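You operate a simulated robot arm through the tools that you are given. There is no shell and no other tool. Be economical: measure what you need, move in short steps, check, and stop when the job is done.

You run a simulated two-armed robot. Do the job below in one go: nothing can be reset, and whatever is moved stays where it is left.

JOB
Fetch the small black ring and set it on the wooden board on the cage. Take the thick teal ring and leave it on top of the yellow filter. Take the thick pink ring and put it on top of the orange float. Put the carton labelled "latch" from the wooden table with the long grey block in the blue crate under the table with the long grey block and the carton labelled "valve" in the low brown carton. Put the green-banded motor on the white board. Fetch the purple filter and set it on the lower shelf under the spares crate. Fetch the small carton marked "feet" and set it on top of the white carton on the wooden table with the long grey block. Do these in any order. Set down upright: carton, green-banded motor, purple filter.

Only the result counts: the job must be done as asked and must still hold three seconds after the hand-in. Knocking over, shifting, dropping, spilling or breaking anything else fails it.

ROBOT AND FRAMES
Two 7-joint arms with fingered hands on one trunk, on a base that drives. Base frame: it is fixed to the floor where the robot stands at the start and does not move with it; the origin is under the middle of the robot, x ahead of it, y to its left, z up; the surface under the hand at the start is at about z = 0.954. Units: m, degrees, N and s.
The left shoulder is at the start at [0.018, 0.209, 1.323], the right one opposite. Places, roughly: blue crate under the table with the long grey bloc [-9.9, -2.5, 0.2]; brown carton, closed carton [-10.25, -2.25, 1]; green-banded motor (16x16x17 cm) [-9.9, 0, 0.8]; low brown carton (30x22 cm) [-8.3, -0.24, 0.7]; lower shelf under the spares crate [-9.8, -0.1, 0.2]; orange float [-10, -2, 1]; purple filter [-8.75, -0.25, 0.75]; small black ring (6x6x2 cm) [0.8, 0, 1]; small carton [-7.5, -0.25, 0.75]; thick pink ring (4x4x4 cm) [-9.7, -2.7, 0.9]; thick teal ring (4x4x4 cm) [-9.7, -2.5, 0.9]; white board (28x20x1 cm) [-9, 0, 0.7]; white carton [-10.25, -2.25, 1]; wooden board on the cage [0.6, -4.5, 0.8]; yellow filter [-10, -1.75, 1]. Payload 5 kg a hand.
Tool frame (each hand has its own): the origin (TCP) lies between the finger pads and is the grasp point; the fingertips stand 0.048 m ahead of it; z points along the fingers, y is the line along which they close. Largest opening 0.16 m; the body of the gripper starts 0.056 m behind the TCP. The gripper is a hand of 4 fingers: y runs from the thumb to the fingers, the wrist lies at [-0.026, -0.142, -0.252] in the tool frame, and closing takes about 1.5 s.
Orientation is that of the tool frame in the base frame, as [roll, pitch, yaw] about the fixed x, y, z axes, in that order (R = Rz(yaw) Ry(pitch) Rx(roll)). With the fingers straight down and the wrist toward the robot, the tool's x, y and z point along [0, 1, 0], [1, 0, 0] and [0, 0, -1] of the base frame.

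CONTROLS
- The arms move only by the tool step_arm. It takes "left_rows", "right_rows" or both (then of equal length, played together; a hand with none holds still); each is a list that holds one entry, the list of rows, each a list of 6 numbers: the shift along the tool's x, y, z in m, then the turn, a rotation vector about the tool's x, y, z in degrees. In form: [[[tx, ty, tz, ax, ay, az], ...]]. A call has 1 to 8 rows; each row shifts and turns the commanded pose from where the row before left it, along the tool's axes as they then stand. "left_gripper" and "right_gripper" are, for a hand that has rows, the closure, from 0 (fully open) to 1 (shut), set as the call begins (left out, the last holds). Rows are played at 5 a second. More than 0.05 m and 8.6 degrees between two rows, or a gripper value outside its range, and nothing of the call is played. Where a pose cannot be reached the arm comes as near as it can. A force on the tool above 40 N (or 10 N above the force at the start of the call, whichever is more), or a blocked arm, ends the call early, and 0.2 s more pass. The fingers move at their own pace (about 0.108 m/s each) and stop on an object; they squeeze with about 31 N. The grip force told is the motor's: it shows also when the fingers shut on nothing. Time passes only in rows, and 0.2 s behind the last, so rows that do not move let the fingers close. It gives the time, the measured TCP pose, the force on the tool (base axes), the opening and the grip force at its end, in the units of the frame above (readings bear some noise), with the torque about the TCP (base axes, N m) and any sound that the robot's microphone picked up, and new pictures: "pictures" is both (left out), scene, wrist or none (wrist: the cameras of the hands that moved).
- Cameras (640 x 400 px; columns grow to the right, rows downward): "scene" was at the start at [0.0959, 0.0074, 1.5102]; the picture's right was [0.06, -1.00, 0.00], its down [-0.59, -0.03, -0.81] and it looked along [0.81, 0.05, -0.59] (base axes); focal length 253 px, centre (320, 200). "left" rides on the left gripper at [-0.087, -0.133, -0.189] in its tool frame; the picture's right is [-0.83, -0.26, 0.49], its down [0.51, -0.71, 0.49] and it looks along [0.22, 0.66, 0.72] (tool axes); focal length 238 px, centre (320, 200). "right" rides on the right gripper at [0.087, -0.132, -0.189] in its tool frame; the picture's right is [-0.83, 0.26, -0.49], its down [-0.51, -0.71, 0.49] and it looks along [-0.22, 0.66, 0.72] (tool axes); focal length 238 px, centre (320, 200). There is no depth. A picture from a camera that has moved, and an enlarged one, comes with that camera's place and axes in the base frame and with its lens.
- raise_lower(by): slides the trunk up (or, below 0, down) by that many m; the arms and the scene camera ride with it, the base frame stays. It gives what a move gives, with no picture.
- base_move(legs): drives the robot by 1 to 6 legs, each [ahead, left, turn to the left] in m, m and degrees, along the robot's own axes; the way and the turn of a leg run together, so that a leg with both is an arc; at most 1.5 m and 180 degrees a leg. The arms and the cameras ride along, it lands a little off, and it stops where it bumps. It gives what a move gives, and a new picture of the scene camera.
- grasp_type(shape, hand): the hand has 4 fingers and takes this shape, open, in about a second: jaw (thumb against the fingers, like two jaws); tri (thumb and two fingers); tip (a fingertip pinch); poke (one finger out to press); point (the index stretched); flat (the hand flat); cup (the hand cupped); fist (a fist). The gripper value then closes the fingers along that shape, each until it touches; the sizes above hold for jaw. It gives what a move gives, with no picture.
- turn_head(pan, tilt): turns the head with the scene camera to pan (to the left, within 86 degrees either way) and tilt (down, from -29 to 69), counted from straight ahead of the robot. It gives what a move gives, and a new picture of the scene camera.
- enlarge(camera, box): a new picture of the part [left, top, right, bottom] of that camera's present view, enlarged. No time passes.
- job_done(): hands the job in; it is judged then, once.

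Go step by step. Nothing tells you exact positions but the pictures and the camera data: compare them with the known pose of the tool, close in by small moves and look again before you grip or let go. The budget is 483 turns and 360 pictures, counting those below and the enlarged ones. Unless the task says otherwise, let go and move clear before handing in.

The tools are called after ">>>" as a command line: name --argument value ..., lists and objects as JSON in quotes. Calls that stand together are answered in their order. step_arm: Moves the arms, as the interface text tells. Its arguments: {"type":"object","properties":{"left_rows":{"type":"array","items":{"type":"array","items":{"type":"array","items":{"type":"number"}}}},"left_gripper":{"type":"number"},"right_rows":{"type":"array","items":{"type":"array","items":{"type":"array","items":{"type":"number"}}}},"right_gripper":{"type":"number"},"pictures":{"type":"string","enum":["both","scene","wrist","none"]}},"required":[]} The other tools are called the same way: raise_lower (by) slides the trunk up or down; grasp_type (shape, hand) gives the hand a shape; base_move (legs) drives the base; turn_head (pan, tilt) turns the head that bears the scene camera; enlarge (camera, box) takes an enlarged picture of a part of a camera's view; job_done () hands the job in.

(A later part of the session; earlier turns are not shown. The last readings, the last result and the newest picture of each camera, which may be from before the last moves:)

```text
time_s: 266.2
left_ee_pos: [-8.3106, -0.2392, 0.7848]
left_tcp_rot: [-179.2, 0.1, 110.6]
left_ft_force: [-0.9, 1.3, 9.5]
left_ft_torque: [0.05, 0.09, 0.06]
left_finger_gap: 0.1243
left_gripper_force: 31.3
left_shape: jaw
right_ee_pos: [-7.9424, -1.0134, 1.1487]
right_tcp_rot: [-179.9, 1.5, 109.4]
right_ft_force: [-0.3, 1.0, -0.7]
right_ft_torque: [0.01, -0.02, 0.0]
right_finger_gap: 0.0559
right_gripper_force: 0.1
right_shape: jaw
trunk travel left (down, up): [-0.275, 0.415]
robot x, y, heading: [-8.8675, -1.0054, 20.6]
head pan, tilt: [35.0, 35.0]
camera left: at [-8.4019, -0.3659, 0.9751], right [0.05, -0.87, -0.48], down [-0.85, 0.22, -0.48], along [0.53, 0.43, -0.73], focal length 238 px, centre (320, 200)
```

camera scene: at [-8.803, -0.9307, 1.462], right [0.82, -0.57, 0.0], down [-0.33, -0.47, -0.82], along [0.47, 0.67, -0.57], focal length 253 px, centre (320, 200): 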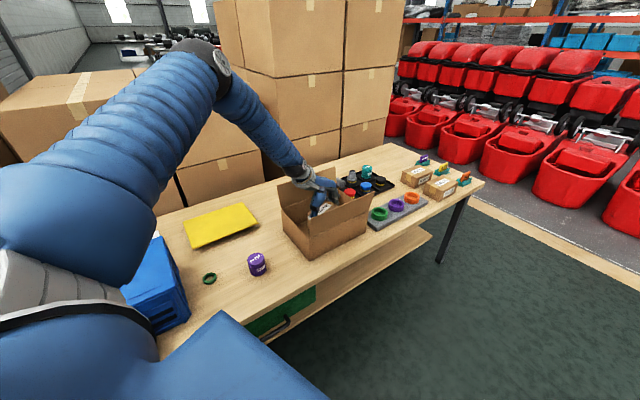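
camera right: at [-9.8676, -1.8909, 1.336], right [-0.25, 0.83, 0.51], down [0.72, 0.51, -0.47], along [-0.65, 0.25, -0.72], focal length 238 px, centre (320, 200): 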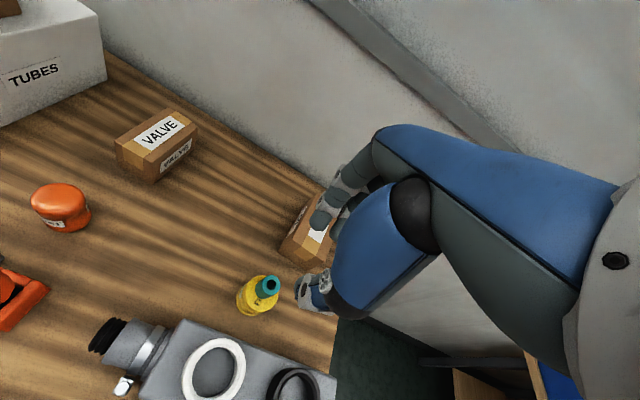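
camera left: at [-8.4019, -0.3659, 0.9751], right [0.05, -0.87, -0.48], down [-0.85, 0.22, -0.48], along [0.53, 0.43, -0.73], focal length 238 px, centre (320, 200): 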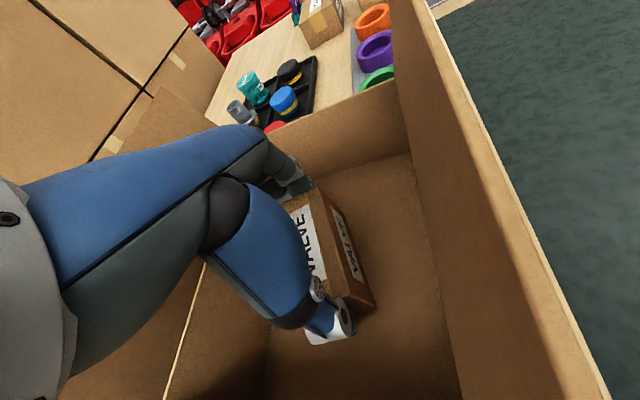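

Contact with the carton's floor. I open a little and lift out.

>>> step_arm --left_rows '[[[0, 0, -0.001, 0, 0, 0], [0, 0, 0, 0, 0, 0], [0, 0, 0, 0, 0, 0], [0, 0, 0, 0, 0, 0]]]' --left_gripper 0.08 --pictures "none"

>>> step_arm --left_rows '[[[0, 0, -0.02, 0, 0, 0], [0, 0, -0.04, 0, 0, 0], [0, 0, -0.04, 0, 0, 0], [0, 0, -0.04, 0, 0, 0], [0, 0, -0.04, 0, 0, 0], [0, 0, -0.04, 0, 0, 0], [0, 0, -0.04, 0, 0, 0], [0, 0, -0.04, 0, 0, 0]]]' --pictures "both"

```text
time_s: 267.2
left_ee_pos: [-8.3102, -0.2394, 0.7837]
left_tcp_rot: [-179.1, 0.1, 110.5]
left_ft_force: [0.0, 0.1, 0.2]
left_ft_torque: [0.01, 0.01, 0.01]
left_finger_gap: 0.147
left_gripper_force: 0.0
left_shape: jaw
right_ee_pos: [-7.9417, -1.0131, 1.1483]
right_tcp_rot: [-179.8, 1.4, 109.5]
right_ft_force: [0.0, 1.5, 0.3]
right_ft_torque: [0.01, 0.01, -0.01]
right_finger_gap: 0.0557
right_gripper_force: 0.2
right_shape: jaw
trunk travel left (down, up): [-0.275, 0.415]
robot x, y, heading: [-8.8634, -1.0103, 20.4]
head pan, tilt: [35.0, 35.0]
```

```text
time_s: 269.0
left_ee_pos: [-8.3099, -0.2388, 1.0823]
left_tcp_rot: [-179.0, 0.0, 110.5]
left_ft_force: [-0.6, -1.3, -1.3]
left_ft_torque: [0.12, -0.13, 0.03]
left_finger_gap: 0.1472
left_gripper_force: 0.0
left_shape: jaw
right_ee_pos: [-7.9432, -1.0136, 1.1477]
right_tcp_rot: [-179.9, 1.5, 109.4]
right_ft_force: [0.3, -1.5, 0.3]
right_ft_torque: [0.12, -0.05, 0.0]
right_finger_gap: 0.0555
right_gripper_force: 0.0
right_shape: jaw
trunk travel left (down, up): [-0.275, 0.415]
robot x, y, heading: [-8.8703, -1.0047, 20.0]
head pan, tilt: [35.0, 35.0]
camera scene: at [-8.8041, -0.9321, 1.4622], right [0.82, -0.57, 0.0], down [-0.33, -0.47, -0.82], along [0.47, 0.67, -0.57], focal length 253 px, centre (320, 200)
camera left: at [-8.3999, -0.3662, 1.2733], right [0.04, -0.88, -0.48], down [-0.85, 0.22, -0.48], along [0.53, 0.43, -0.73], focal length 238 px, centre (320, 200)
```

scene: 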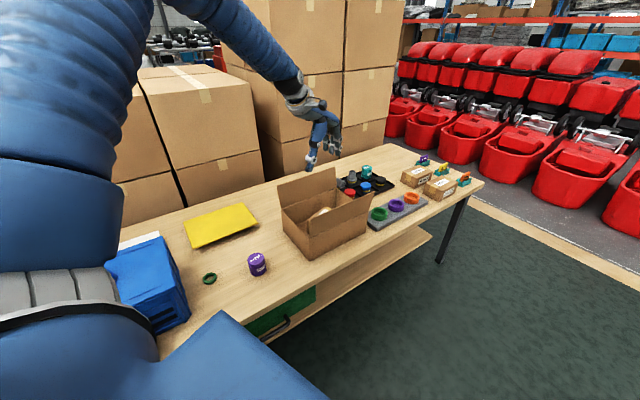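
left: 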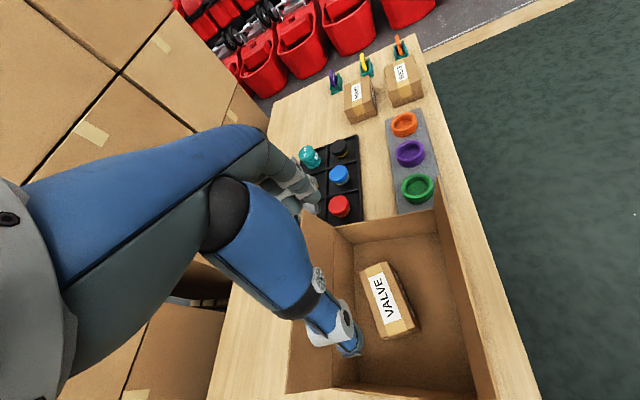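

VALVE is upright in the carton. Next the purple filter at about (−8.642, −0.26). I back off, turn to face the bench and line up the left hand.

>>> base_move --legs '[[0, -0.3, 0], [0, 0, 35], [0, 0, 35], [0.1, -0.4, 0]]'

>>> turn_head --pan 5 --tilt 40

```text
time_s: 276.7
left_ee_pos: [-8.8934, -0.4046, 1.0805]
left_tcp_rot: [-179.1, 0.1, -178.7]
left_ft_force: [0.2, -0.3, -0.3]
left_ft_torque: [-0.03, 0.09, 0.01]
left_finger_gap: 0.1472
left_gripper_force: 0.1
left_shape: jaw
right_ee_pos: [-8.0432, -0.3147, 1.1477]
right_tcp_rot: [-179.9, 1.4, -179.8]
right_ft_force: [0.8, 0.3, -1.0]
right_ft_torque: [0.01, 0.07, 0.0]
right_finger_gap: 0.0557
right_gripper_force: 0.0
right_shape: jaw
trunk travel left (down, up): [-0.275, 0.415]
robot x, y, heading: [-8.3506, -1.1868, 91.3]
head pan, tilt: [35.0, 35.0]
camera scene: at [-8.4016, -1.1008, 1.462], right [0.81, 0.59, 0.0], down [0.34, -0.46, -0.82], along [-0.48, 0.66, -0.57], focal length 253 px, centre (320, 200)
```

scene: 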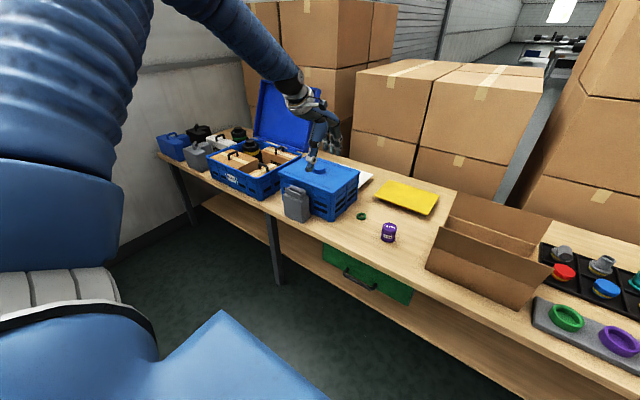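

```text
time_s: 277.6
left_ee_pos: [-8.8951, -0.4047, 1.0829]
left_tcp_rot: [-179.0, 0.1, -178.6]
left_ft_force: [-1.4, -0.2, -0.5]
left_ft_torque: [0.0, -0.03, -0.03]
left_finger_gap: 0.1468
left_gripper_force: 0.1
left_shape: jaw
right_ee_pos: [-8.0428, -0.3135, 1.1476]
right_tcp_rot: [-179.9, 1.5, -179.8]
right_ft_force: [-0.1, -0.7, -1.2]
right_ft_torque: [-0.04, 0.0, -0.01]
right_finger_gap: 0.0558
right_gripper_force: 0.1
right_shape: jaw
trunk travel left (down, up): [-0.275, 0.415]
robot x, y, heading: [-8.3512, -1.1817, 91.1]
head pan, tilt: [5.0, 40.0]
camera scene: at [-8.3594, -1.0875, 1.4545], right [0.99, 0.11, 0.0], down [0.07, -0.64, -0.77], along [-0.08, 0.76, -0.64], focal length 253 px, centre (320, 200)
```

scene: 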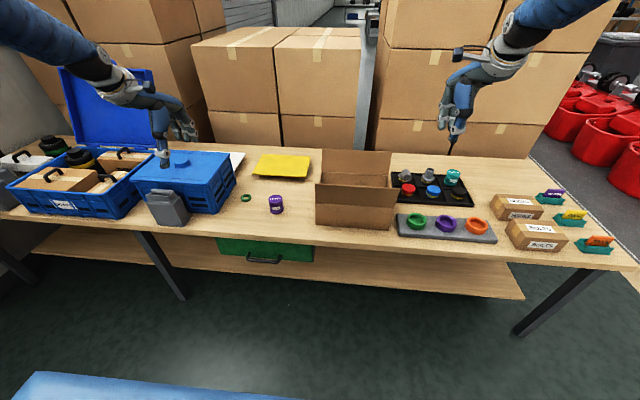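

>>> base_move --legs '[[0.13, 0, -1]]'

>>> step_arm --left_rows '[[[-0.042, 0.004, 0, 0, 0, 0], [-0.042, 0.004, 0, 0, 0, 0], [-0.042, 0.004, 0, 0, 0, 0], [-0.042, 0.004, 0, 0, 0, 0], [-0.042, 0.004, 0, 0, 0, 0], [-0.04, 0.0, 0.02, 0, 0, 0], [0, 0, 0.04, 0, 0, 0], [0, 0, 0.04, 0, 0, 0]]]' --left_gripper 0.3 --pictures "both"

```text
time_s: 278.9
left_ee_pos: [-8.8796, -0.2643, 1.0812]
left_tcp_rot: [-179.0, 0.2, -179.9]
left_ft_force: [0.2, 0.7, -1.5]
left_ft_torque: [-0.07, 0.01, -0.01]
left_finger_gap: 0.1472
left_gripper_force: 0.1
left_shape: jaw
right_ee_pos: [-8.0228, -0.1921, 1.1469]
right_tcp_rot: [-179.8, 1.5, 178.9]
right_ft_force: [-0.1, 1.0, -1.3]
right_ft_torque: [-0.07, 0.02, 0.06]
right_finger_gap: 0.0556
right_gripper_force: 0.1
right_shape: jaw
trunk travel left (down, up): [-0.275, 0.415]
robot x, y, heading: [-8.3545, -1.0555, 90.2]
head pan, tilt: [5.0, 40.0]
camera scene: at [-8.3583, -0.9577, 1.4544], right [1.0, 0.09, 0.0], down [0.05, -0.64, -0.77], along [-0.07, 0.76, -0.64], focal length 253 px, centre (320, 200)
```

scene: 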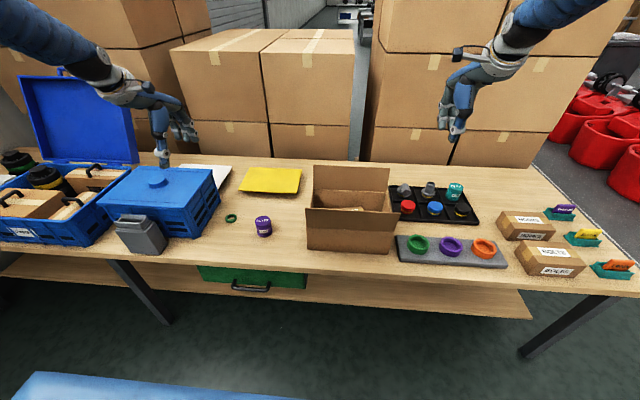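

```text
time_s: 280.7
left_ee_pos: [-8.6278, -0.2447, 0.9859]
left_tcp_rot: [-179.2, 0.1, -179.8]
left_ft_force: [-0.2, 1.6, 1.8]
left_ft_torque: [-0.14, 0.09, -0.03]
left_finger_gap: 0.1122
left_gripper_force: 0.0
left_shape: jaw
right_ee_pos: [-8.0241, -0.1921, 1.1471]
right_tcp_rot: [-179.9, 1.4, 178.8]
right_ft_force: [0.4, -0.4, 0.0]
right_ft_torque: [-0.04, 0.01, 0.04]
right_finger_gap: 0.0557
right_gripper_force: 0.1
right_shape: jaw
trunk travel left (down, up): [-0.275, 0.415]
robot x, y, heading: [-8.3531, -1.0552, 89.9]
head pan, tilt: [5.0, 40.0]
camera scene: at [-8.3576, -0.9579, 1.4544], right [1.0, 0.08, 0.0], down [0.05, -0.64, -0.77], along [-0.07, 0.76, -0.64], focal length 253 px, centre (320, 200)
camera left: at [-8.5415, -0.3743, 1.1771], right [0.84, -0.27, -0.48], down [-0.5, -0.72, -0.48], along [-0.22, 0.64, -0.73], focal length 238 px, centre (320, 200)
```

scene: 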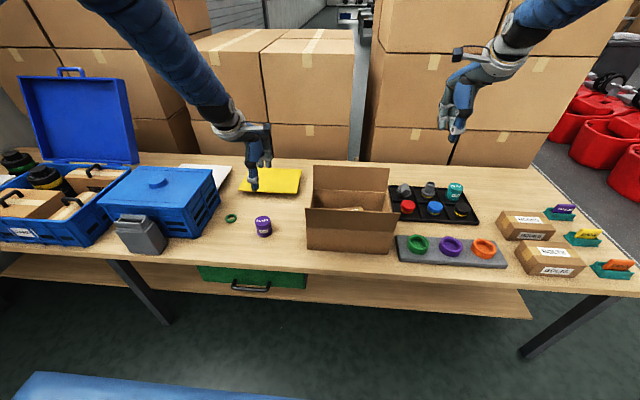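
left: 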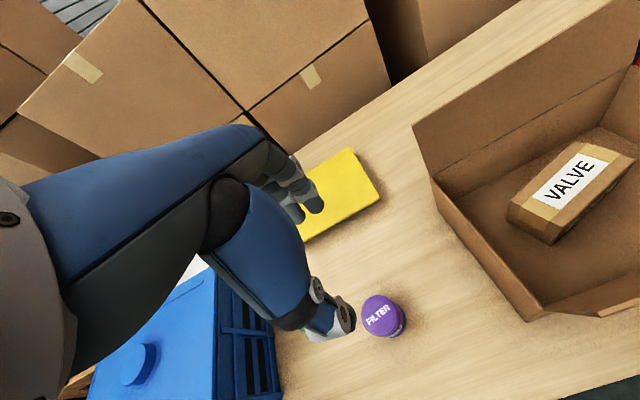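

>>> step_arm --left_rows '[[[0.003, -0.022, 0, 0, 0, 0], [0.003, -0.022, 0.02, 0, 0, 0], [0, 0, 0.04, 0, 0, 0], [0, 0, 0.04, 0, 0, 0]]]' --pictures "both"

```text
time_s: 281.7
left_ee_pos: [-8.6379, -0.2945, 0.8842]
left_tcp_rot: [-179.1, 0.1, -179.9]
left_ft_force: [0.5, 2.5, 2.1]
left_ft_torque: [-0.22, -0.02, -0.03]
left_finger_gap: 0.1122
left_gripper_force: 0.0
left_shape: jaw
right_ee_pos: [-8.0249, -0.1918, 1.1472]
right_tcp_rot: [-179.7, 1.5, 178.9]
right_ft_force: [-0.8, 0.4, -1.1]
right_ft_torque: [-0.05, 0.02, -0.03]
right_finger_gap: 0.0555
right_gripper_force: 0.0
right_shape: jaw
trunk travel left (down, up): [-0.275, 0.415]
robot x, y, heading: [-8.3534, -1.0546, 90.0]
head pan, tilt: [5.0, 40.0]
camera scene: at [-8.3584, -0.9578, 1.4543], right [1.0, 0.09, 0.0], down [0.05, -0.64, -0.77], along [-0.07, 0.76, -0.64], focal length 253 px, centre (320, 200)
camera left: at [-8.5516, -0.4249, 1.0743], right [0.84, -0.26, -0.48], down [-0.5, -0.72, -0.48], along [-0.22, 0.64, -0.73], focal length 238 px, centre (320, 200)
```

scene: 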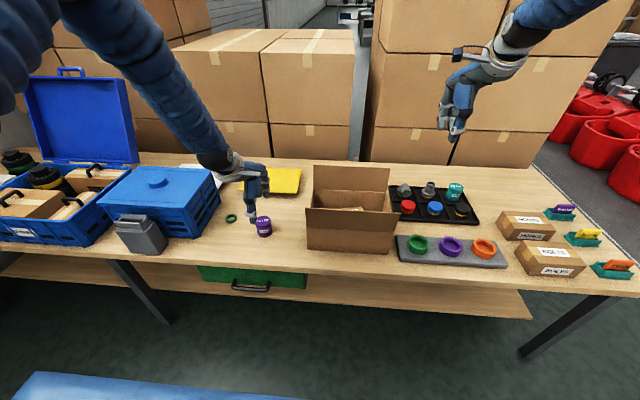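
left: 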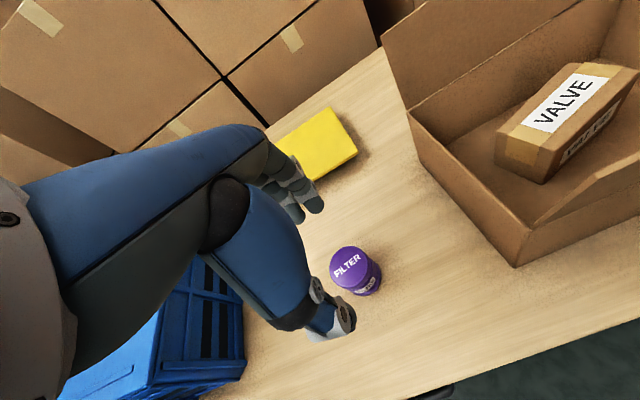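

>>> step_arm --left_rows '[[[-0.004, 0.008, 0.03, 0, 0, 0], [0, 0, 0.03, 0, 0, 0], [0, 0, 0.03, 0, 0, 0], [0, 0, 0.015, 0, 0, 0]]]' --pictures "both"

```text
time_s: 282.7
left_ee_pos: [-8.6302, -0.2862, 0.7767]
left_tcp_rot: [-179.1, 0.2, -180.0]
left_ft_force: [-0.3, 0.0, -0.1]
left_ft_torque: [0.01, -0.03, 0.02]
left_finger_gap: 0.1123
left_gripper_force: 0.1
left_shape: jaw
right_ee_pos: [-8.0251, -0.1931, 1.1477]
right_tcp_rot: [-179.8, 1.4, 178.8]
right_ft_force: [-0.7, 0.2, 0.8]
right_ft_torque: [0.01, -0.01, 0.01]
right_finger_gap: 0.0558
right_gripper_force: 0.0
right_shape: jaw
trunk travel left (down, up): [-0.275, 0.415]
robot x, y, heading: [-8.3505, -1.0564, 90.1]
head pan, tilt: [5.0, 40.0]
camera scene: at [-8.3585, -0.9589, 1.4545], right [1.0, 0.09, 0.0], down [0.05, -0.64, -0.77], along [-0.07, 0.76, -0.64], focal length 253 px, centre (320, 200)
camera left: at [-8.5436, -0.4158, 0.9674], right [0.84, -0.27, -0.48], down [-0.5, -0.72, -0.48], along [-0.22, 0.64, -0.73], focal length 238 px, centre (320, 200)
```

scene: 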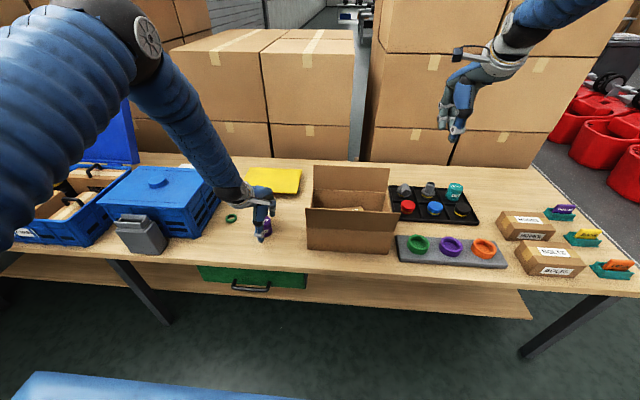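
left: 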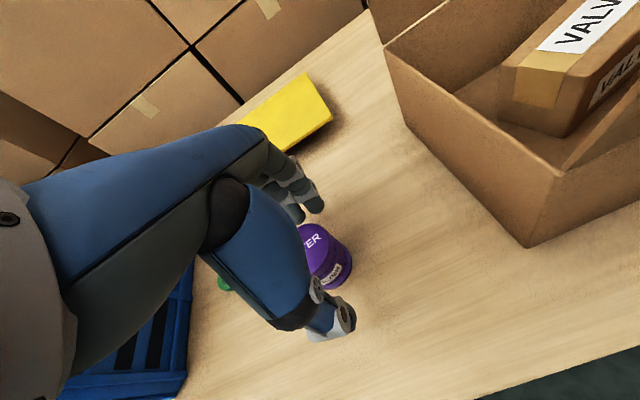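

>>> step_arm --left_rows '[[[0, 0, 0.003, 0, 0, 0], [0, 0, 0, 0, 0, 0], [0, 0, 0, 0, 0, 0], [0, 0, 0, 0, 0, 0], [0, 0, 0, 0, 0, 0], [0, 0, 0, 0, 0, 0]]]' --left_gripper 0.9 --pictures "none"

>>> step_arm --left_rows '[[[0, 0, -0.02, 0, 0, 0], [0, 0, -0.03, 0, 0, 0], [0, 0, -0.04, 0, 0, 0], [0, 0, -0.04, 0, 0, 0], [0, 0, -0.04, 0, 0, 0]]]' --pictures "both"

```text
time_s: 284.1
left_ee_pos: [-8.6296, -0.2858, 0.775]
left_tcp_rot: [-179.0, 0.0, -179.9]
left_ft_force: [-0.1, -0.2, -0.1]
left_ft_torque: [0.0, 0.0, -0.04]
left_finger_gap: 0.049
left_gripper_force: 30.9
left_shape: jaw
right_ee_pos: [-8.0255, -0.1934, 1.1476]
right_tcp_rot: [-179.8, 1.4, 178.9]
right_ft_force: [-0.3, -0.3, 0.4]
right_ft_torque: [-0.01, 0.05, -0.01]
right_finger_gap: 0.0557
right_gripper_force: 0.0
right_shape: jaw
trunk travel left (down, up): [-0.275, 0.415]
robot x, y, heading: [-8.353, -1.0533, 89.9]
head pan, tilt: [5.0, 40.0]
```

```text
time_s: 285.3
left_ee_pos: [-8.631, -0.281, 0.9436]
left_tcp_rot: [-178.9, 0.1, -179.9]
left_ft_force: [1.0, -1.5, -1.6]
left_ft_torque: [0.2, -0.01, 0.06]
left_finger_gap: 0.0487
left_gripper_force: 30.8
left_shape: jaw
right_ee_pos: [-8.0241, -0.1945, 1.1481]
right_tcp_rot: [-179.9, 1.3, 178.9]
right_ft_force: [0.1, -1.3, 0.8]
right_ft_torque: [0.06, 0.01, 0.04]
right_finger_gap: 0.0558
right_gripper_force: 0.1
right_shape: jaw
trunk travel left (down, up): [-0.275, 0.415]
robot x, y, heading: [-8.3479, -1.0533, 90.1]
head pan, tilt: [5.0, 40.0]
camera scene: at [-8.3579, -0.9601, 1.4546], right [1.0, 0.08, 0.0], down [0.05, -0.64, -0.77], along [-0.07, 0.76, -0.64], focal length 253 px, centre (320, 200)
camera left: at [-8.5445, -0.4106, 1.1348], right [0.84, -0.27, -0.48], down [-0.5, -0.72, -0.48], along [-0.22, 0.64, -0.74], focal length 238 px, centre (320, 200)
```

scene: 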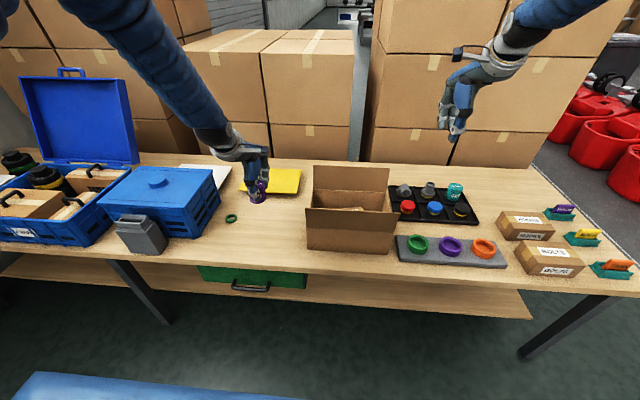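
left: 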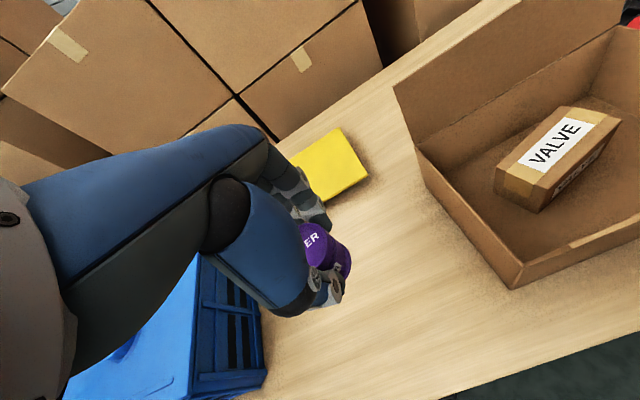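

Filter is held upright. I back away and move left to the spares crate bay and look at the lower shelf.

>>> base_move --legs '[[-0.6, 0, 0], [0, 0.95, 0]]'

>>> raise_lower --by -0.27

>>> turn_head --pan 0 --tilt 35

```text
time_s: 293.5
left_ee_pos: [-9.602, -0.8929, 0.942]
left_tcp_rot: [-179.0, 0.1, -179.6]
left_ft_force: [0.5, 0.0, -1.2]
left_ft_torque: [-0.01, -0.02, 0.0]
left_finger_gap: 0.0491
left_gripper_force: 30.9
left_shape: jaw
right_ee_pos: [-8.9944, -0.803, 1.1484]
right_tcp_rot: [-179.8, 1.5, 179.1]
right_ft_force: [-0.4, 0.5, -0.2]
right_ft_torque: [-0.01, -0.01, -0.04]
right_finger_gap: 0.0558
right_gripper_force: 0.2
right_shape: jaw
trunk travel left (down, up): [-0.275, 0.415]
robot x, y, heading: [-9.3154, -1.6668, 89.9]
head pan, tilt: [5.0, 40.0]
stopped in leg 2: the robot was blocked; the commanded pose is now the measured one
camera scene: at [-9.3257, -1.5702, 1.4545], right [1.0, 0.09, 0.0], down [0.06, -0.64, -0.77], along [-0.07, 0.76, -0.64], focal length 253 px, centre (320, 200)
```

scene: 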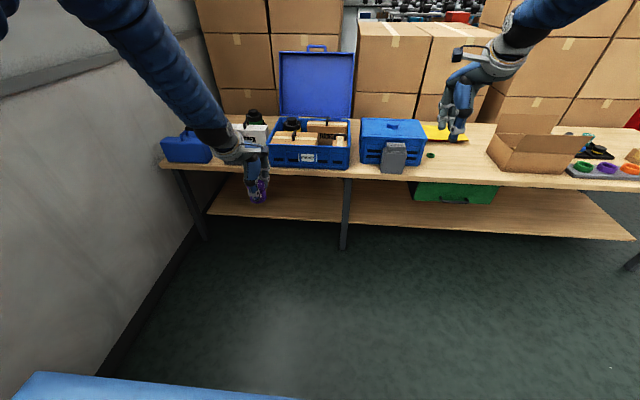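

```text
time_s: 296.2
left_ee_pos: [-9.6015, -0.8915, 0.6745]
left_tcp_rot: [-179.0, 0.1, -179.7]
left_ft_force: [-0.1, 0.5, -0.3]
left_ft_torque: [0.01, 0.02, 0.0]
left_finger_gap: 0.049
left_gripper_force: 31.0
left_shape: jaw
right_ee_pos: [-8.9954, -0.8033, 0.8781]
right_tcp_rot: [-179.9, 1.6, 179.1]
right_ft_force: [0.8, -0.4, 0.2]
right_ft_torque: [0.0, -0.02, 0.0]
right_finger_gap: 0.0559
right_gripper_force: 0.0
right_shape: jaw
trunk travel left (down, up): [-0.005, 0.685]
robot x, y, heading: [-9.3189, -1.6701, 90.0]
head pan, tilt: [5.0, 40.0]
```

```text
time_s: 296.9
left_ee_pos: [-9.6015, -0.8917, 0.675]
left_tcp_rot: [-179.0, 0.1, -179.7]
left_ft_force: [0.3, -0.5, -0.9]
left_ft_torque: [0.04, -0.02, 0.02]
left_finger_gap: 0.0491
left_gripper_force: 30.9
left_shape: jaw
right_ee_pos: [-8.9948, -0.8036, 0.8768]
right_tcp_rot: [-179.8, 1.5, 179.1]
right_ft_force: [-0.6, -0.3, -0.2]
right_ft_torque: [0.02, -0.06, 0.01]
right_finger_gap: 0.0557
right_gripper_force: 0.1
right_shape: jaw
trunk travel left (down, up): [-0.005, 0.685]
robot x, y, heading: [-9.3189, -1.6659, 90.2]
head pan, tilt: [0.0, 35.0]
camera scene: at [-9.3183, -1.567, 1.192], right [1.0, 0.0, 0.0], down [0.0, -0.57, -0.82], along [0.0, 0.82, -0.57], focal length 253 px, centre (320, 200)
```

scene: 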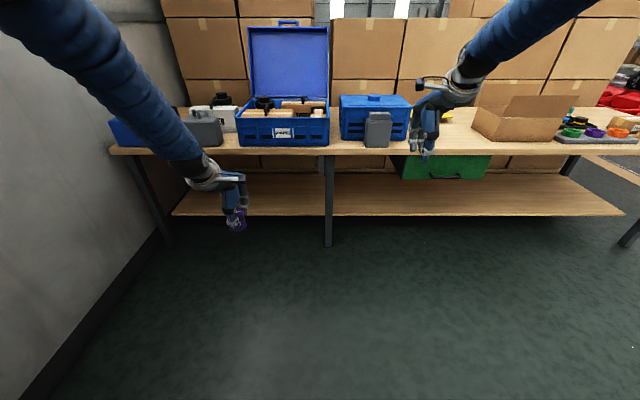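

Base bumped near table A's corner; I'll keep clear of it. Shelf: front edge y≈−0.29, z≈0.19; bench underside ≈0.68. I lower the left arm and retract the right one.

>>> step_arm --left_rows '[[[0, 0, 0.042, 0, 0, 0], [0, 0, 0.042, 0, 0, 0], [0, 0, 0.042, 0, 0, 0], [0, 0, 0.042, 0, 0, 0], [0, 0, 0.042, 0, 0, 0], [0, 0, 0.042, 0, 0, 0], [0, -0.01, 0.042, 0, 0, 0], [0, -0.01, 0.042, 0, 0, 0]]]' --right_rows '[[[0, -0.035, -0.035, 0, 0, 0], [0, -0.035, -0.035, 0, 0, 0], [0, -0.035, -0.035, 0, 0, 0], [0, -0.035, -0.035, 0, 0, 0], [0, -0.035, -0.035, 0, 0, 0], [0, -0.035, -0.035, 0, 0, 0], [0, -0.035, -0.035, 0, 0, 0], [0, -0.035, -0.035, 0, 0, 0]]]' --pictures "scene"

```text
time_s: 298.7
left_ee_pos: [-9.6002, -0.917, 0.3382]
left_tcp_rot: [-179.3, 0.0, -179.9]
left_ft_force: [4.7, 2.3, 4.5]
left_ft_torque: [-0.29, 0.58, 0.03]
left_finger_gap: 0.0489
left_gripper_force: 30.8
left_shape: jaw
right_ee_pos: [-8.9914, -1.0257, 1.0692]
right_tcp_rot: [-175.5, 2.6, 178.3]
right_ft_force: [-16.0, 4.7, 4.6]
right_ft_torque: [-0.34, -1.72, -0.04]
right_finger_gap: 0.0558
right_gripper_force: 0.0
right_shape: jaw
right hand out of reach, approached as far as the arm can: row 6, 7, 8
trunk travel left (down, up): [-0.005, 0.685]
robot x, y, heading: [-9.318, -1.6679, 90.3]
head pan, tilt: [0.0, 35.0]
camera scene: at [-9.3167, -1.5676, 1.1921], right [1.0, 0.0, 0.0], down [0.0, -0.57, -0.82], along [0.0, 0.82, -0.57], focal length 253 px, centre (320, 200)
```

scene: 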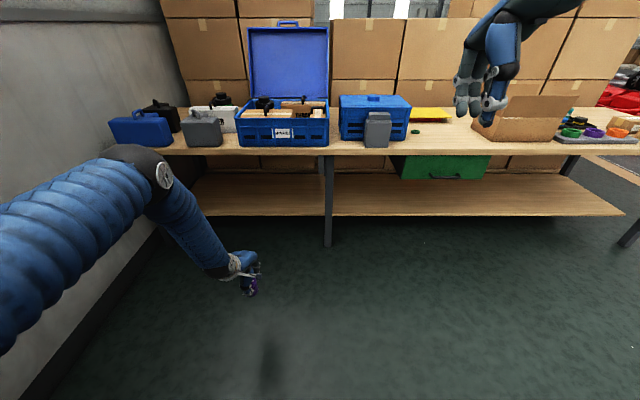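

The elbow must not come over the bench edge, so I'll stretch the arm nearly straight at low height (in the open) and check its profile.

>>> step_arm --left_rows '[[[0, 0.02, 0.025, 0, 0, 0], [0, 0.02, 0.025, 0, 0, 0], [0, 0.02, 0.02, 0, 0, 0]]]' --pictures "none"

>>> turn_head --pan 25 --tilt 40

```text
time_s: 299.5
left_ee_pos: [-9.6025, -0.861, 0.2677]
left_tcp_rot: [-178.9, 0.1, -179.7]
left_ft_force: [-0.4, -0.3, -0.6]
left_ft_torque: [-0.01, -0.07, 0.0]
left_finger_gap: 0.0489
left_gripper_force: 31.4
left_shape: jaw
right_ee_pos: [-8.9947, -1.0251, 1.0678]
right_tcp_rot: [-175.6, 2.0, 177.8]
right_ft_force: [-0.6, 0.5, 0.0]
right_ft_torque: [-0.01, -0.14, -0.03]
right_finger_gap: 0.056
right_gripper_force: 0.1
right_shape: jaw
trunk travel left (down, up): [-0.005, 0.685]
robot x, y, heading: [-9.3179, -1.6655, 90.0]
head pan, tilt: [0.0, 35.0]
```

```text
time_s: 300.4
left_ee_pos: [-9.6027, -0.8617, 0.2688]
left_tcp_rot: [-178.9, 0.1, -179.8]
left_ft_force: [-0.7, 0.3, -0.8]
left_ft_torque: [-0.02, 0.01, 0.0]
left_finger_gap: 0.0487
left_gripper_force: 30.9
left_shape: jaw
right_ee_pos: [-8.9945, -1.0241, 1.069]
right_tcp_rot: [-175.6, 1.9, 177.8]
right_ft_force: [0.4, 0.1, -0.8]
right_ft_torque: [0.04, 0.06, -0.02]
right_finger_gap: 0.056
right_gripper_force: 0.0
right_shape: jaw
trunk travel left (down, up): [-0.005, 0.685]
robot x, y, heading: [-9.3174, -1.6657, 90.0]
head pan, tilt: [25.0, 40.0]
camera scene: at [-9.3541, -1.5782, 1.1845], right [0.91, 0.42, 0.0], down [0.27, -0.58, -0.77], along [-0.32, 0.69, -0.64], focal length 253 px, centre (320, 200)
```

scene: 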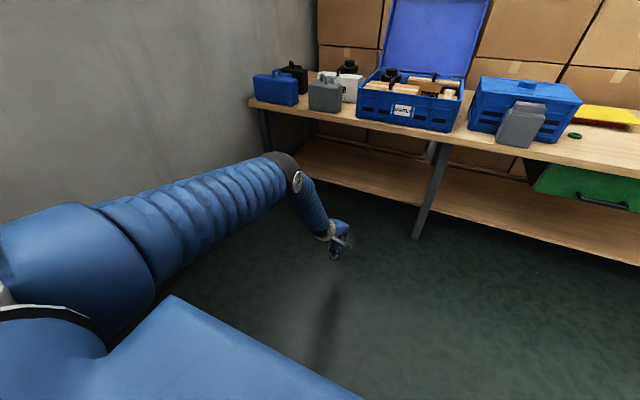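

The elbow sits above the wrist, so a vertical hand cannot go under the bench. I'll test whether the left hand can be pitched forward with a sideways grip (in free space).

>>> step_arm --left_rows '[[[0, -0.03, -0.04, 0, 0, 0], [0, -0.03, -0.04, 0, 0, 0], [0, -0.03, -0.04, 0, 0, 0], [0, -0.03, -0.04, 0, 0, 0], [0, -0.03, -0.04, 0, 0, 0], [0, -0.02, -0.04, 0, 0, 0], [0, 0, -0.04, 0, 0, 0], [0, 0, -0.04, 0, 0, 0]]]' --pictures "none"

>>> step_arm --left_rows '[[[0, 0, 0, -8, 0, 0], [0, 0, 0, -8, 0, 0], [0, 0, 0, -8, 0, 0], [0, 0, 0, -8, 0, 0], [0, 0, 0, -8, 0, 0], [0, 0, 0, -8, 0, 0], [0, 0, 0, -8, 0, 0], [0, 0, 0, -8, 0, 0]]]' --pictures "scene"

```text
time_s: 302.2
left_ee_pos: [-9.6018, -1.0244, 0.5916]
left_tcp_rot: [-178.9, 0.1, -179.7]
left_ft_force: [0.9, -1.3, -2.8]
left_ft_torque: [0.15, -0.02, 0.03]
left_finger_gap: 0.0486
left_gripper_force: 31.1
left_shape: jaw
right_ee_pos: [-8.9924, -1.0252, 1.0684]
right_tcp_rot: [-175.7, 1.9, 177.6]
right_ft_force: [0.2, -0.2, 1.0]
right_ft_torque: [0.07, 0.0, 0.0]
right_finger_gap: 0.056
right_gripper_force: 0.0
right_shape: jaw
trunk travel left (down, up): [-0.005, 0.685]
robot x, y, heading: [-9.3178, -1.6688, 90.1]
head pan, tilt: [25.0, 40.0]
```

```text
time_s: 304.0
left_ee_pos: [-9.5437, -1.0283, 0.5876]
left_tcp_rot: [120.6, 0.6, 175.2]
left_ft_force: [1.0, 0.6, 0.0]
left_ft_torque: [-0.11, 0.04, 0.07]
left_finger_gap: 0.0484
left_gripper_force: 31.0
left_shape: jaw
right_ee_pos: [-8.9936, -1.0252, 1.0683]
right_tcp_rot: [-175.8, 1.9, 177.7]
right_ft_force: [1.0, -0.6, 0.5]
right_ft_torque: [0.05, 0.14, 0.05]
right_finger_gap: 0.056
right_gripper_force: 0.0
right_shape: jaw
trunk travel left (down, up): [-0.005, 0.685]
robot x, y, heading: [-9.3211, -1.6667, 89.8]
head pan, tilt: [25.0, 40.0]
stopped in row 8 (left hand): the force on the tool passed its limit at 46 N (the readings are from after the stop); the commanded pose is now the measured one
camera scene: at [-9.3535, -1.5786, 1.1846], right [0.91, 0.42, 0.0], down [0.27, -0.58, -0.77], along [-0.32, 0.69, -0.64], focal length 253 px, centre (320, 200)
```

scene: 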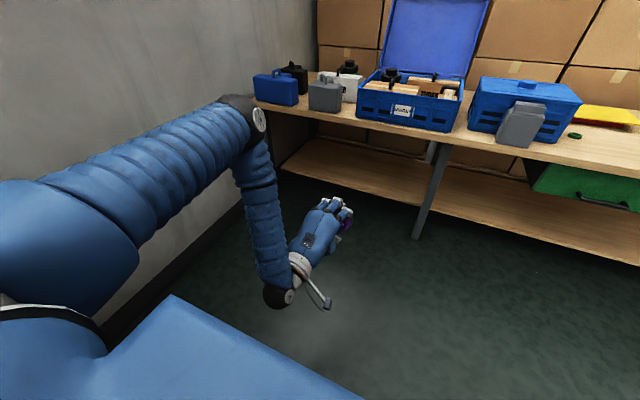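

Pitching works. Now I roll the hand about its finger axis to make the grip horizontal.

>>> step_arm --left_rows '[[[0, 0, 0, 0, 0, 8], [0, 0, 0, 0, 0, 8], [0, 0, 0, 0, 0, 8], [0, 0, 0, 0, 0, 8], [0, 0, 0, 0, 0, 8], [0, 0, 0, 0, 0, 8]]]' --pictures "scene"

```text
time_s: 305.4
left_ee_pos: [-9.5433, -1.0284, 0.5869]
left_tcp_rot: [131.4, -39.3, 145.7]
left_ft_force: [-0.1, 0.2, -0.4]
left_ft_torque: [0.0, 0.01, 0.0]
left_finger_gap: 0.0487
left_gripper_force: 31.1
left_shape: jaw
right_ee_pos: [-8.994, -1.0247, 1.0682]
right_tcp_rot: [-175.5, 1.9, 177.6]
right_ft_force: [0.3, -0.4, -0.5]
right_ft_torque: [0.0, 0.06, 0.0]
right_finger_gap: 0.0561
right_gripper_force: 0.0
right_shape: jaw
trunk travel left (down, up): [-0.005, 0.685]
robot x, y, heading: [-9.3211, -1.6635, 89.9]
head pan, tilt: [25.0, 40.0]
camera scene: at [-9.3537, -1.5784, 1.1845], right [0.91, 0.42, 0.0], down [0.27, -0.58, -0.77], along [-0.32, 0.69, -0.64], focal length 253 px, centre (320, 200)
```

scene: 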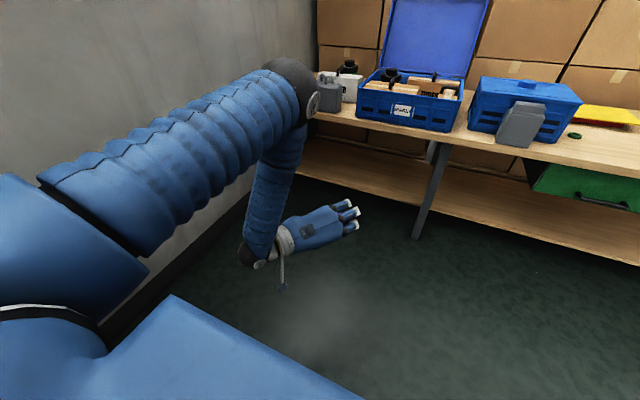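

>>> step_arm --left_rows '[[[0, 0, 0, 0, 0, 8], [0, 0, 0, 0, 0, 8], [0, 0, 0, 0, 0, 8], [0, 0, 0, 0, 0, 8], [0, 0, 0, 0, 0, 8]]]' --pictures "scene"

```text
time_s: 306.6
left_ee_pos: [-9.5429, -1.0281, 0.5857]
left_tcp_rot: [175.5, -59.2, 90.0]
left_ft_force: [-0.1, -0.6, -0.5]
left_ft_torque: [-0.03, -0.04, 0.01]
left_finger_gap: 0.0485
left_gripper_force: 31.0
left_shape: jaw
right_ee_pos: [-8.9919, -1.0246, 1.0683]
right_tcp_rot: [-175.6, 1.9, 177.6]
right_ft_force: [1.0, 0.1, 1.0]
right_ft_torque: [0.02, 0.02, -0.03]
right_finger_gap: 0.0561
right_gripper_force: 0.0
right_shape: jaw
trunk travel left (down, up): [-0.005, 0.685]
robot x, y, heading: [-9.3184, -1.6666, 90.1]
head pan, tilt: [25.0, 40.0]
camera scene: at [-9.3537, -1.5784, 1.1845], right [0.91, 0.42, 0.0], down [0.27, -0.58, -0.77], along [-0.32, 0.69, -0.64], focal length 253 px, centre (320, 200)
```

scene: 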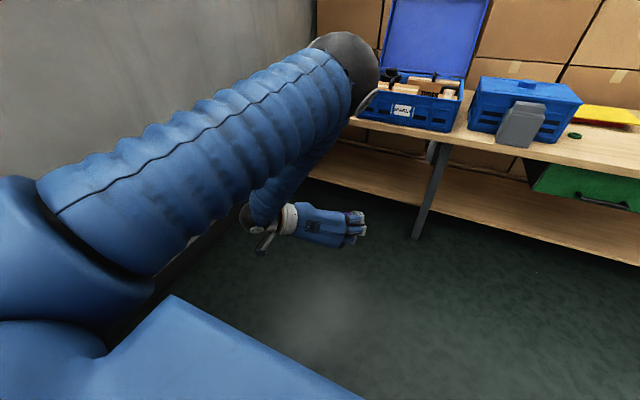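

The sideways, 59° pitched grip is reachable. I test extending it low (as needed under the bench), still in the open.

>>> step_arm --left_rows '[[[-0.019, -0.003, 0.044, 0, 0, 0], [-0.019, -0.003, 0.044, 0, 0, 0], [-0.019, -0.003, 0.044, 0, 0, 0], [-0.019, -0.003, 0.044, 0, 0, 0], [-0.019, -0.003, 0.044, 0, 0, 0], [-0.019, -0.003, 0.044, 0, 0, 0], [-0.019, -0.003, 0.044, 0, 0, 0], [-0.019, -0.003, 0.044, 0, 0, 0]]]' --pictures "scene"

```text
time_s: 308.4
left_ee_pos: [-9.5322, -0.8096, 0.2886]
left_tcp_rot: [174.2, -59.1, 91.1]
left_ft_force: [23.0, 25.0, 25.0]
left_ft_torque: [-3.54, 2.11, 1.02]
left_finger_gap: 0.0483
left_gripper_force: 30.4
left_shape: jaw
left hand out of reach, approached as far as the arm can: row 8
right_ee_pos: [-8.9954, -1.0243, 1.0668]
right_tcp_rot: [-175.5, 2.1, 177.7]
right_ft_force: [-5.6, 3.6, -1.5]
right_ft_torque: [-0.29, -0.54, -0.06]
right_finger_gap: 0.0561
right_gripper_force: 0.1
right_shape: jaw
trunk travel left (down, up): [-0.005, 0.685]
robot x, y, heading: [-9.3169, -1.6673, 89.9]
head pan, tilt: [25.0, 40.0]
camera scene: at [-9.3559, -1.5771, 1.1838], right [0.91, 0.42, 0.0], down [0.27, -0.58, -0.76], along [-0.32, 0.69, -0.64], focal length 253 px, centre (320, 200)
```

scene: 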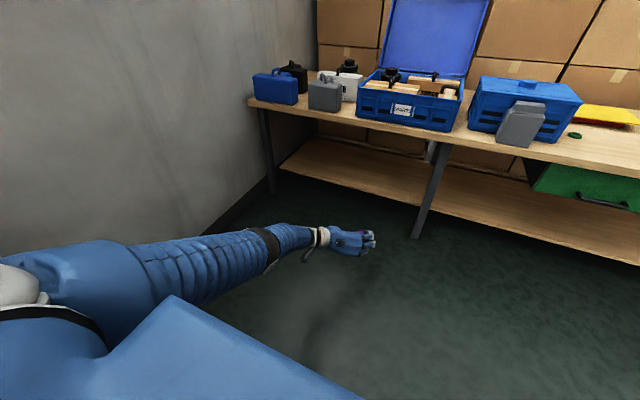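

The stretched low pose works well. So I'll re-grasp the filter sideways: set it back on the bench near the front edge first. I reverse to the vertical hand pose.

>>> step_arm --left_rows '[[[0.018, 0.003, -0.044, 0, 0, 0], [0.018, 0.003, -0.044, 0, 0, 0], [0.019, 0.003, -0.044, 0, 0, 0], [0.019, 0.003, -0.044, 0, 0, 0], [0.019, 0.003, -0.044, 0, 0, 0], [0.019, 0.003, -0.044, 0, 0, 0], [0.019, 0.003, -0.044, 0, 0, 0], [0.019, 0.003, -0.03, 0, 0, 0]]]' --pictures "none"

>>> step_arm --left_rows '[[[0, 0, 0, 0, 0, -8], [0, 0, 0, 0, 0, -8], [0, 0, 0, 0, 0, -8], [0, 0, 0, 0, 0, -8], [0, 0, 0, 0, 0, -8], [0, 0, 0, 0, 0, -8], [0, 0, 0, 0, 0, -8], [0, 0, 0, 0, 0, -8]]]' --pictures "none"

>>> step_arm --left_rows '[[[0, 0, 0, 0, 0, -8], [0, 0, 0, 0, 0, -8], [0, 0, 0, 0, 0, -8], [0, 0, 0, 8, 0, 0], [0, 0, 0, 8, 0, 0], [0, 0, 0, 8, 0, 0], [0, 0, 0, 8, 0, 0], [0, 0, 0, 8, 0, 0]]]' --pictures "scene"

```text
time_s: 310.2
left_ee_pos: [-9.5422, -1.0247, 0.5886]
left_tcp_rot: [175.5, -59.2, 90.1]
left_ft_force: [0.2, -0.9, -1.0]
left_ft_torque: [0.03, -0.03, 0.03]
left_finger_gap: 0.0484
left_gripper_force: 31.6
left_shape: jaw
right_ee_pos: [-8.9924, -1.0254, 1.069]
right_tcp_rot: [-175.6, 1.9, 177.6]
right_ft_force: [-0.2, -0.6, 0.5]
right_ft_torque: [0.0, 0.02, 0.01]
right_finger_gap: 0.0558
right_gripper_force: 0.1
right_shape: jaw
trunk travel left (down, up): [-0.005, 0.685]
robot x, y, heading: [-9.3213, -1.669, 90.2]
head pan, tilt: [25.0, 40.0]
```

```text
time_s: 312.0
left_ee_pos: [-9.541, -1.0266, 0.5891]
left_tcp_rot: [122.8, -19.7, 162.5]
left_ft_force: [-0.4, -0.1, -0.1]
left_ft_torque: [-0.02, 0.0, 0.02]
left_finger_gap: 0.0485
left_gripper_force: 31.7
left_shape: jaw
right_ee_pos: [-8.993, -1.0254, 1.0691]
right_tcp_rot: [-175.5, 2.0, 177.7]
right_ft_force: [0.0, 0.2, -1.3]
right_ft_torque: [-0.02, -0.03, 0.01]
right_finger_gap: 0.056
right_gripper_force: 0.0
right_shape: jaw
trunk travel left (down, up): [-0.005, 0.685]
robot x, y, heading: [-9.3165, -1.6645, 89.9]
head pan, tilt: [25.0, 40.0]
```

```text
time_s: 313.8
left_ee_pos: [-9.5418, -1.0258, 0.589]
left_tcp_rot: [160.8, 0.6, 175.3]
left_ft_force: [-0.2, -1.4, -1.5]
left_ft_torque: [0.11, 0.0, -0.03]
left_finger_gap: 0.0486
left_gripper_force: 31.4
left_shape: jaw
right_ee_pos: [-8.9917, -1.0246, 1.068]
right_tcp_rot: [-175.5, 2.0, 177.6]
right_ft_force: [0.2, 0.5, -0.9]
right_ft_torque: [0.01, 0.05, 0.01]
right_finger_gap: 0.056
right_gripper_force: 0.1
right_shape: jaw
trunk travel left (down, up): [-0.005, 0.685]
robot x, y, heading: [-9.3193, -1.6686, 90.1]
head pan, tilt: [25.0, 40.0]
camera scene: at [-9.3536, -1.5786, 1.1845], right [0.91, 0.42, 0.0], down [0.27, -0.58, -0.77], along [-0.32, 0.69, -0.64], focal length 253 px, centre (320, 200)
```

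scene: 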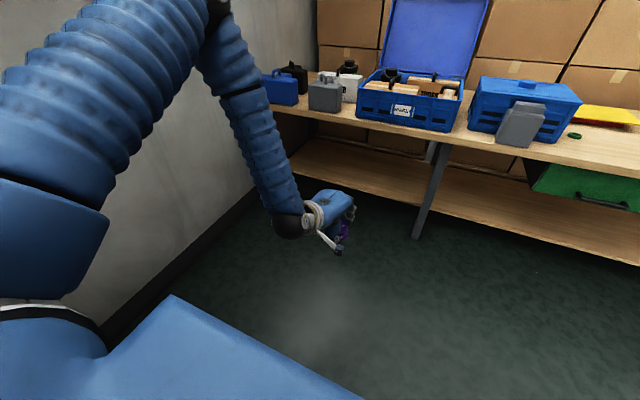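

>>> step_arm --left_rows '[[[0, 0, 0, 7, 0, -2], [0, 0, 0, 7, 0, -2], [0, 0, 0, 6, 0, -1]]]' --pictures "none"

>>> raise_lower --by 0.35

>>> base_move --legs '[[0, -0.96, 0], [0.45, 0, 0]]'

>>> turn_head --pan 10 --tilt 40

```text
time_s: 314.6
left_ee_pos: [-9.5414, -1.0259, 0.59]
left_tcp_rot: [-179.1, 1.6, -179.8]
left_ft_force: [0.4, -0.1, -0.3]
left_ft_torque: [0.06, -0.06, 0.02]
left_finger_gap: 0.0483
left_gripper_force: 30.7
left_shape: jaw
right_ee_pos: [-8.9928, -1.0253, 1.0684]
right_tcp_rot: [-175.6, 2.0, 177.7]
right_ft_force: [0.6, 0.2, -0.1]
right_ft_torque: [0.02, 0.03, 0.0]
right_finger_gap: 0.0562
right_gripper_force: 0.1
right_shape: jaw
trunk travel left (down, up): [-0.005, 0.685]
robot x, y, heading: [-9.317, -1.6707, 90.2]
head pan, tilt: [25.0, 40.0]
```

```text
time_s: 318.0
left_ee_pos: [-9.5432, -1.0248, 0.9396]
left_tcp_rot: [-179.2, 1.6, -179.9]
left_ft_force: [0.7, -0.6, -0.5]
left_ft_torque: [0.0, 0.0, 0.0]
left_finger_gap: 0.0485
left_gripper_force: 30.8
left_shape: jaw
right_ee_pos: [-8.9931, -1.0251, 1.4176]
right_tcp_rot: [-175.6, 2.0, 177.8]
right_ft_force: [-0.6, -0.7, 0.6]
right_ft_torque: [-0.02, 0.0, -0.01]
right_finger_gap: 0.0562
right_gripper_force: 0.0
right_shape: jaw
trunk travel left (down, up): [-0.355, 0.335]
robot x, y, heading: [-9.3176, -1.6647, 90.1]
head pan, tilt: [25.0, 40.0]
```

```text
time_s: 325.5
left_ee_pos: [-8.5643, -0.5785, 0.939]
left_tcp_rot: [-179.2, 1.7, -178.7]
left_ft_force: [0.5, 0.5, -1.6]
left_ft_torque: [-0.04, -0.01, 0.02]
left_finger_gap: 0.0484
left_gripper_force: 31.0
left_shape: jaw
right_ee_pos: [-8.0159, -0.5675, 1.4173]
right_tcp_rot: [-175.6, 2.0, 178.9]
right_ft_force: [1.0, 0.2, -0.1]
right_ft_torque: [-0.04, -0.01, -0.02]
right_finger_gap: 0.056
right_gripper_force: 0.0
right_shape: jaw
trunk travel left (down, up): [-0.355, 0.335]
robot x, y, heading: [-8.3258, -1.2156, 91.2]
head pan, tilt: [25.0, 40.0]
camera scene: at [-8.3654, -1.1288, 1.5345], right [0.9, 0.44, 0.0], down [0.28, -0.58, -0.77], along [-0.34, 0.69, -0.64], focal length 253 px, centre (320, 200)
```

scene: 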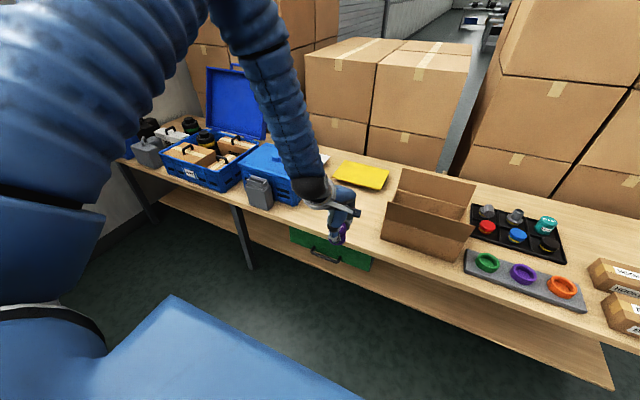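

```text
time_s: 326.2
left_ee_pos: [-8.564, -0.5813, 0.9401]
left_tcp_rot: [-179.1, 1.6, -178.7]
left_ft_force: [-0.5, -0.6, -0.2]
left_ft_torque: [0.0, -0.01, 0.02]
left_finger_gap: 0.0484
left_gripper_force: 30.7
left_shape: jaw
right_ee_pos: [-8.0161, -0.5701, 1.4183]
right_tcp_rot: [-175.6, 2.0, 178.8]
right_ft_force: [0.7, 0.2, 0.0]
right_ft_torque: [0.06, 0.01, 0.06]
right_finger_gap: 0.0559
right_gripper_force: 0.0
right_shape: jaw
trunk travel left (down, up): [-0.355, 0.335]
robot x, y, heading: [-8.328, -1.2208, 90.8]
head pan, tilt: [10.0, 40.0]
camera scene: at [-8.3444, -1.1227, 1.5345], right [0.98, 0.2, 0.0], down [0.13, -0.63, -0.77], along [-0.15, 0.75, -0.64], focal length 253 px, centre (320, 200)
```

scene: 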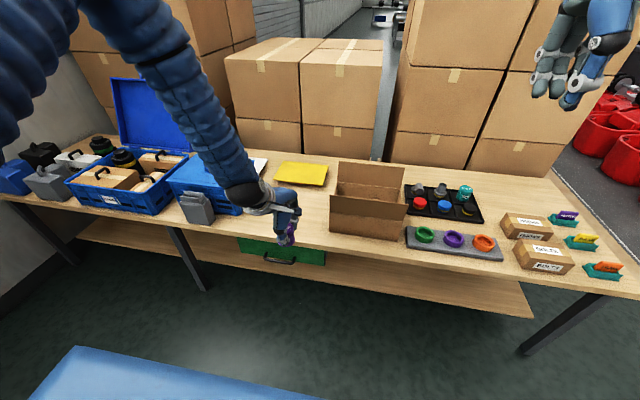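

>>> step_arm --left_rows '[[[0.006, 0.04, 0, 0, 0, 0], [0.006, 0.04, 0, 0, 0, 0], [0.006, 0.04, 0, 0, 0, 0], [0.006, 0.04, 0, 0, 0, 0], [0, 0.036, 0.02, 0, 0, 0], [0, 0, 0.04, 0, 0, 0], [0, 0, 0.04, 0, 0, 0], [0, 0, 0.04, 0, 0, 0]]]' --pictures "both"

```text
time_s: 328.0
left_ee_pos: [-8.5881, -0.3839, 0.7954]
left_tcp_rot: [-179.3, 1.7, -178.7]
left_ft_force: [-0.9, 1.4, 1.2]
left_ft_torque: [-0.24, 0.06, -0.07]
left_finger_gap: 0.0488
left_gripper_force: 31.1
left_shape: jaw
right_ee_pos: [-8.0171, -0.567, 1.417]
right_tcp_rot: [-175.5, 2.0, 178.8]
right_ft_force: [0.3, 1.1, -1.1]
right_ft_torque: [-0.14, -0.05, 0.0]
right_finger_gap: 0.056
right_gripper_force: 0.0
right_shape: jaw
trunk travel left (down, up): [-0.355, 0.335]
robot x, y, heading: [-8.3285, -1.2177, 91.2]
head pan, tilt: [10.0, 40.0]
camera scene: at [-8.3449, -1.1209, 1.5343], right [0.98, 0.19, 0.0], down [0.13, -0.63, -0.77], along [-0.15, 0.75, -0.64], focal length 253 px, centre (320, 200)
camera left: at [-8.5051, -0.5136, 0.9881], right [0.85, -0.24, -0.46], down [-0.48, -0.73, -0.5], along [-0.21, 0.64, -0.74], focal length 238 px, centre (320, 200)
```

scene: 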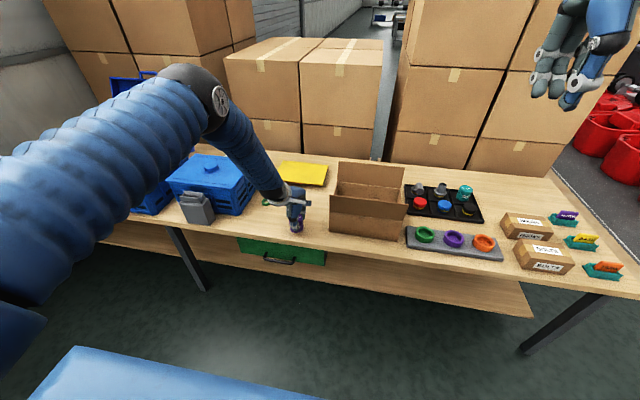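
left: 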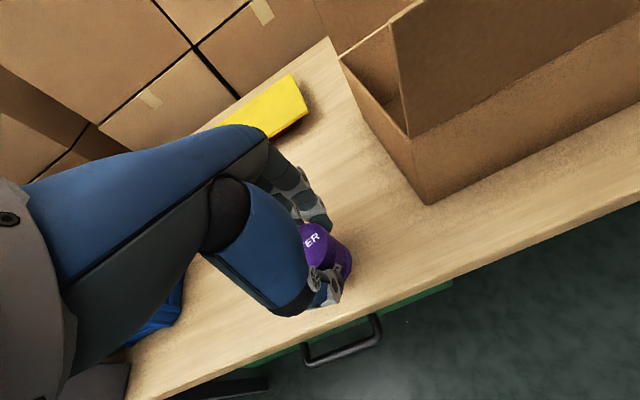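

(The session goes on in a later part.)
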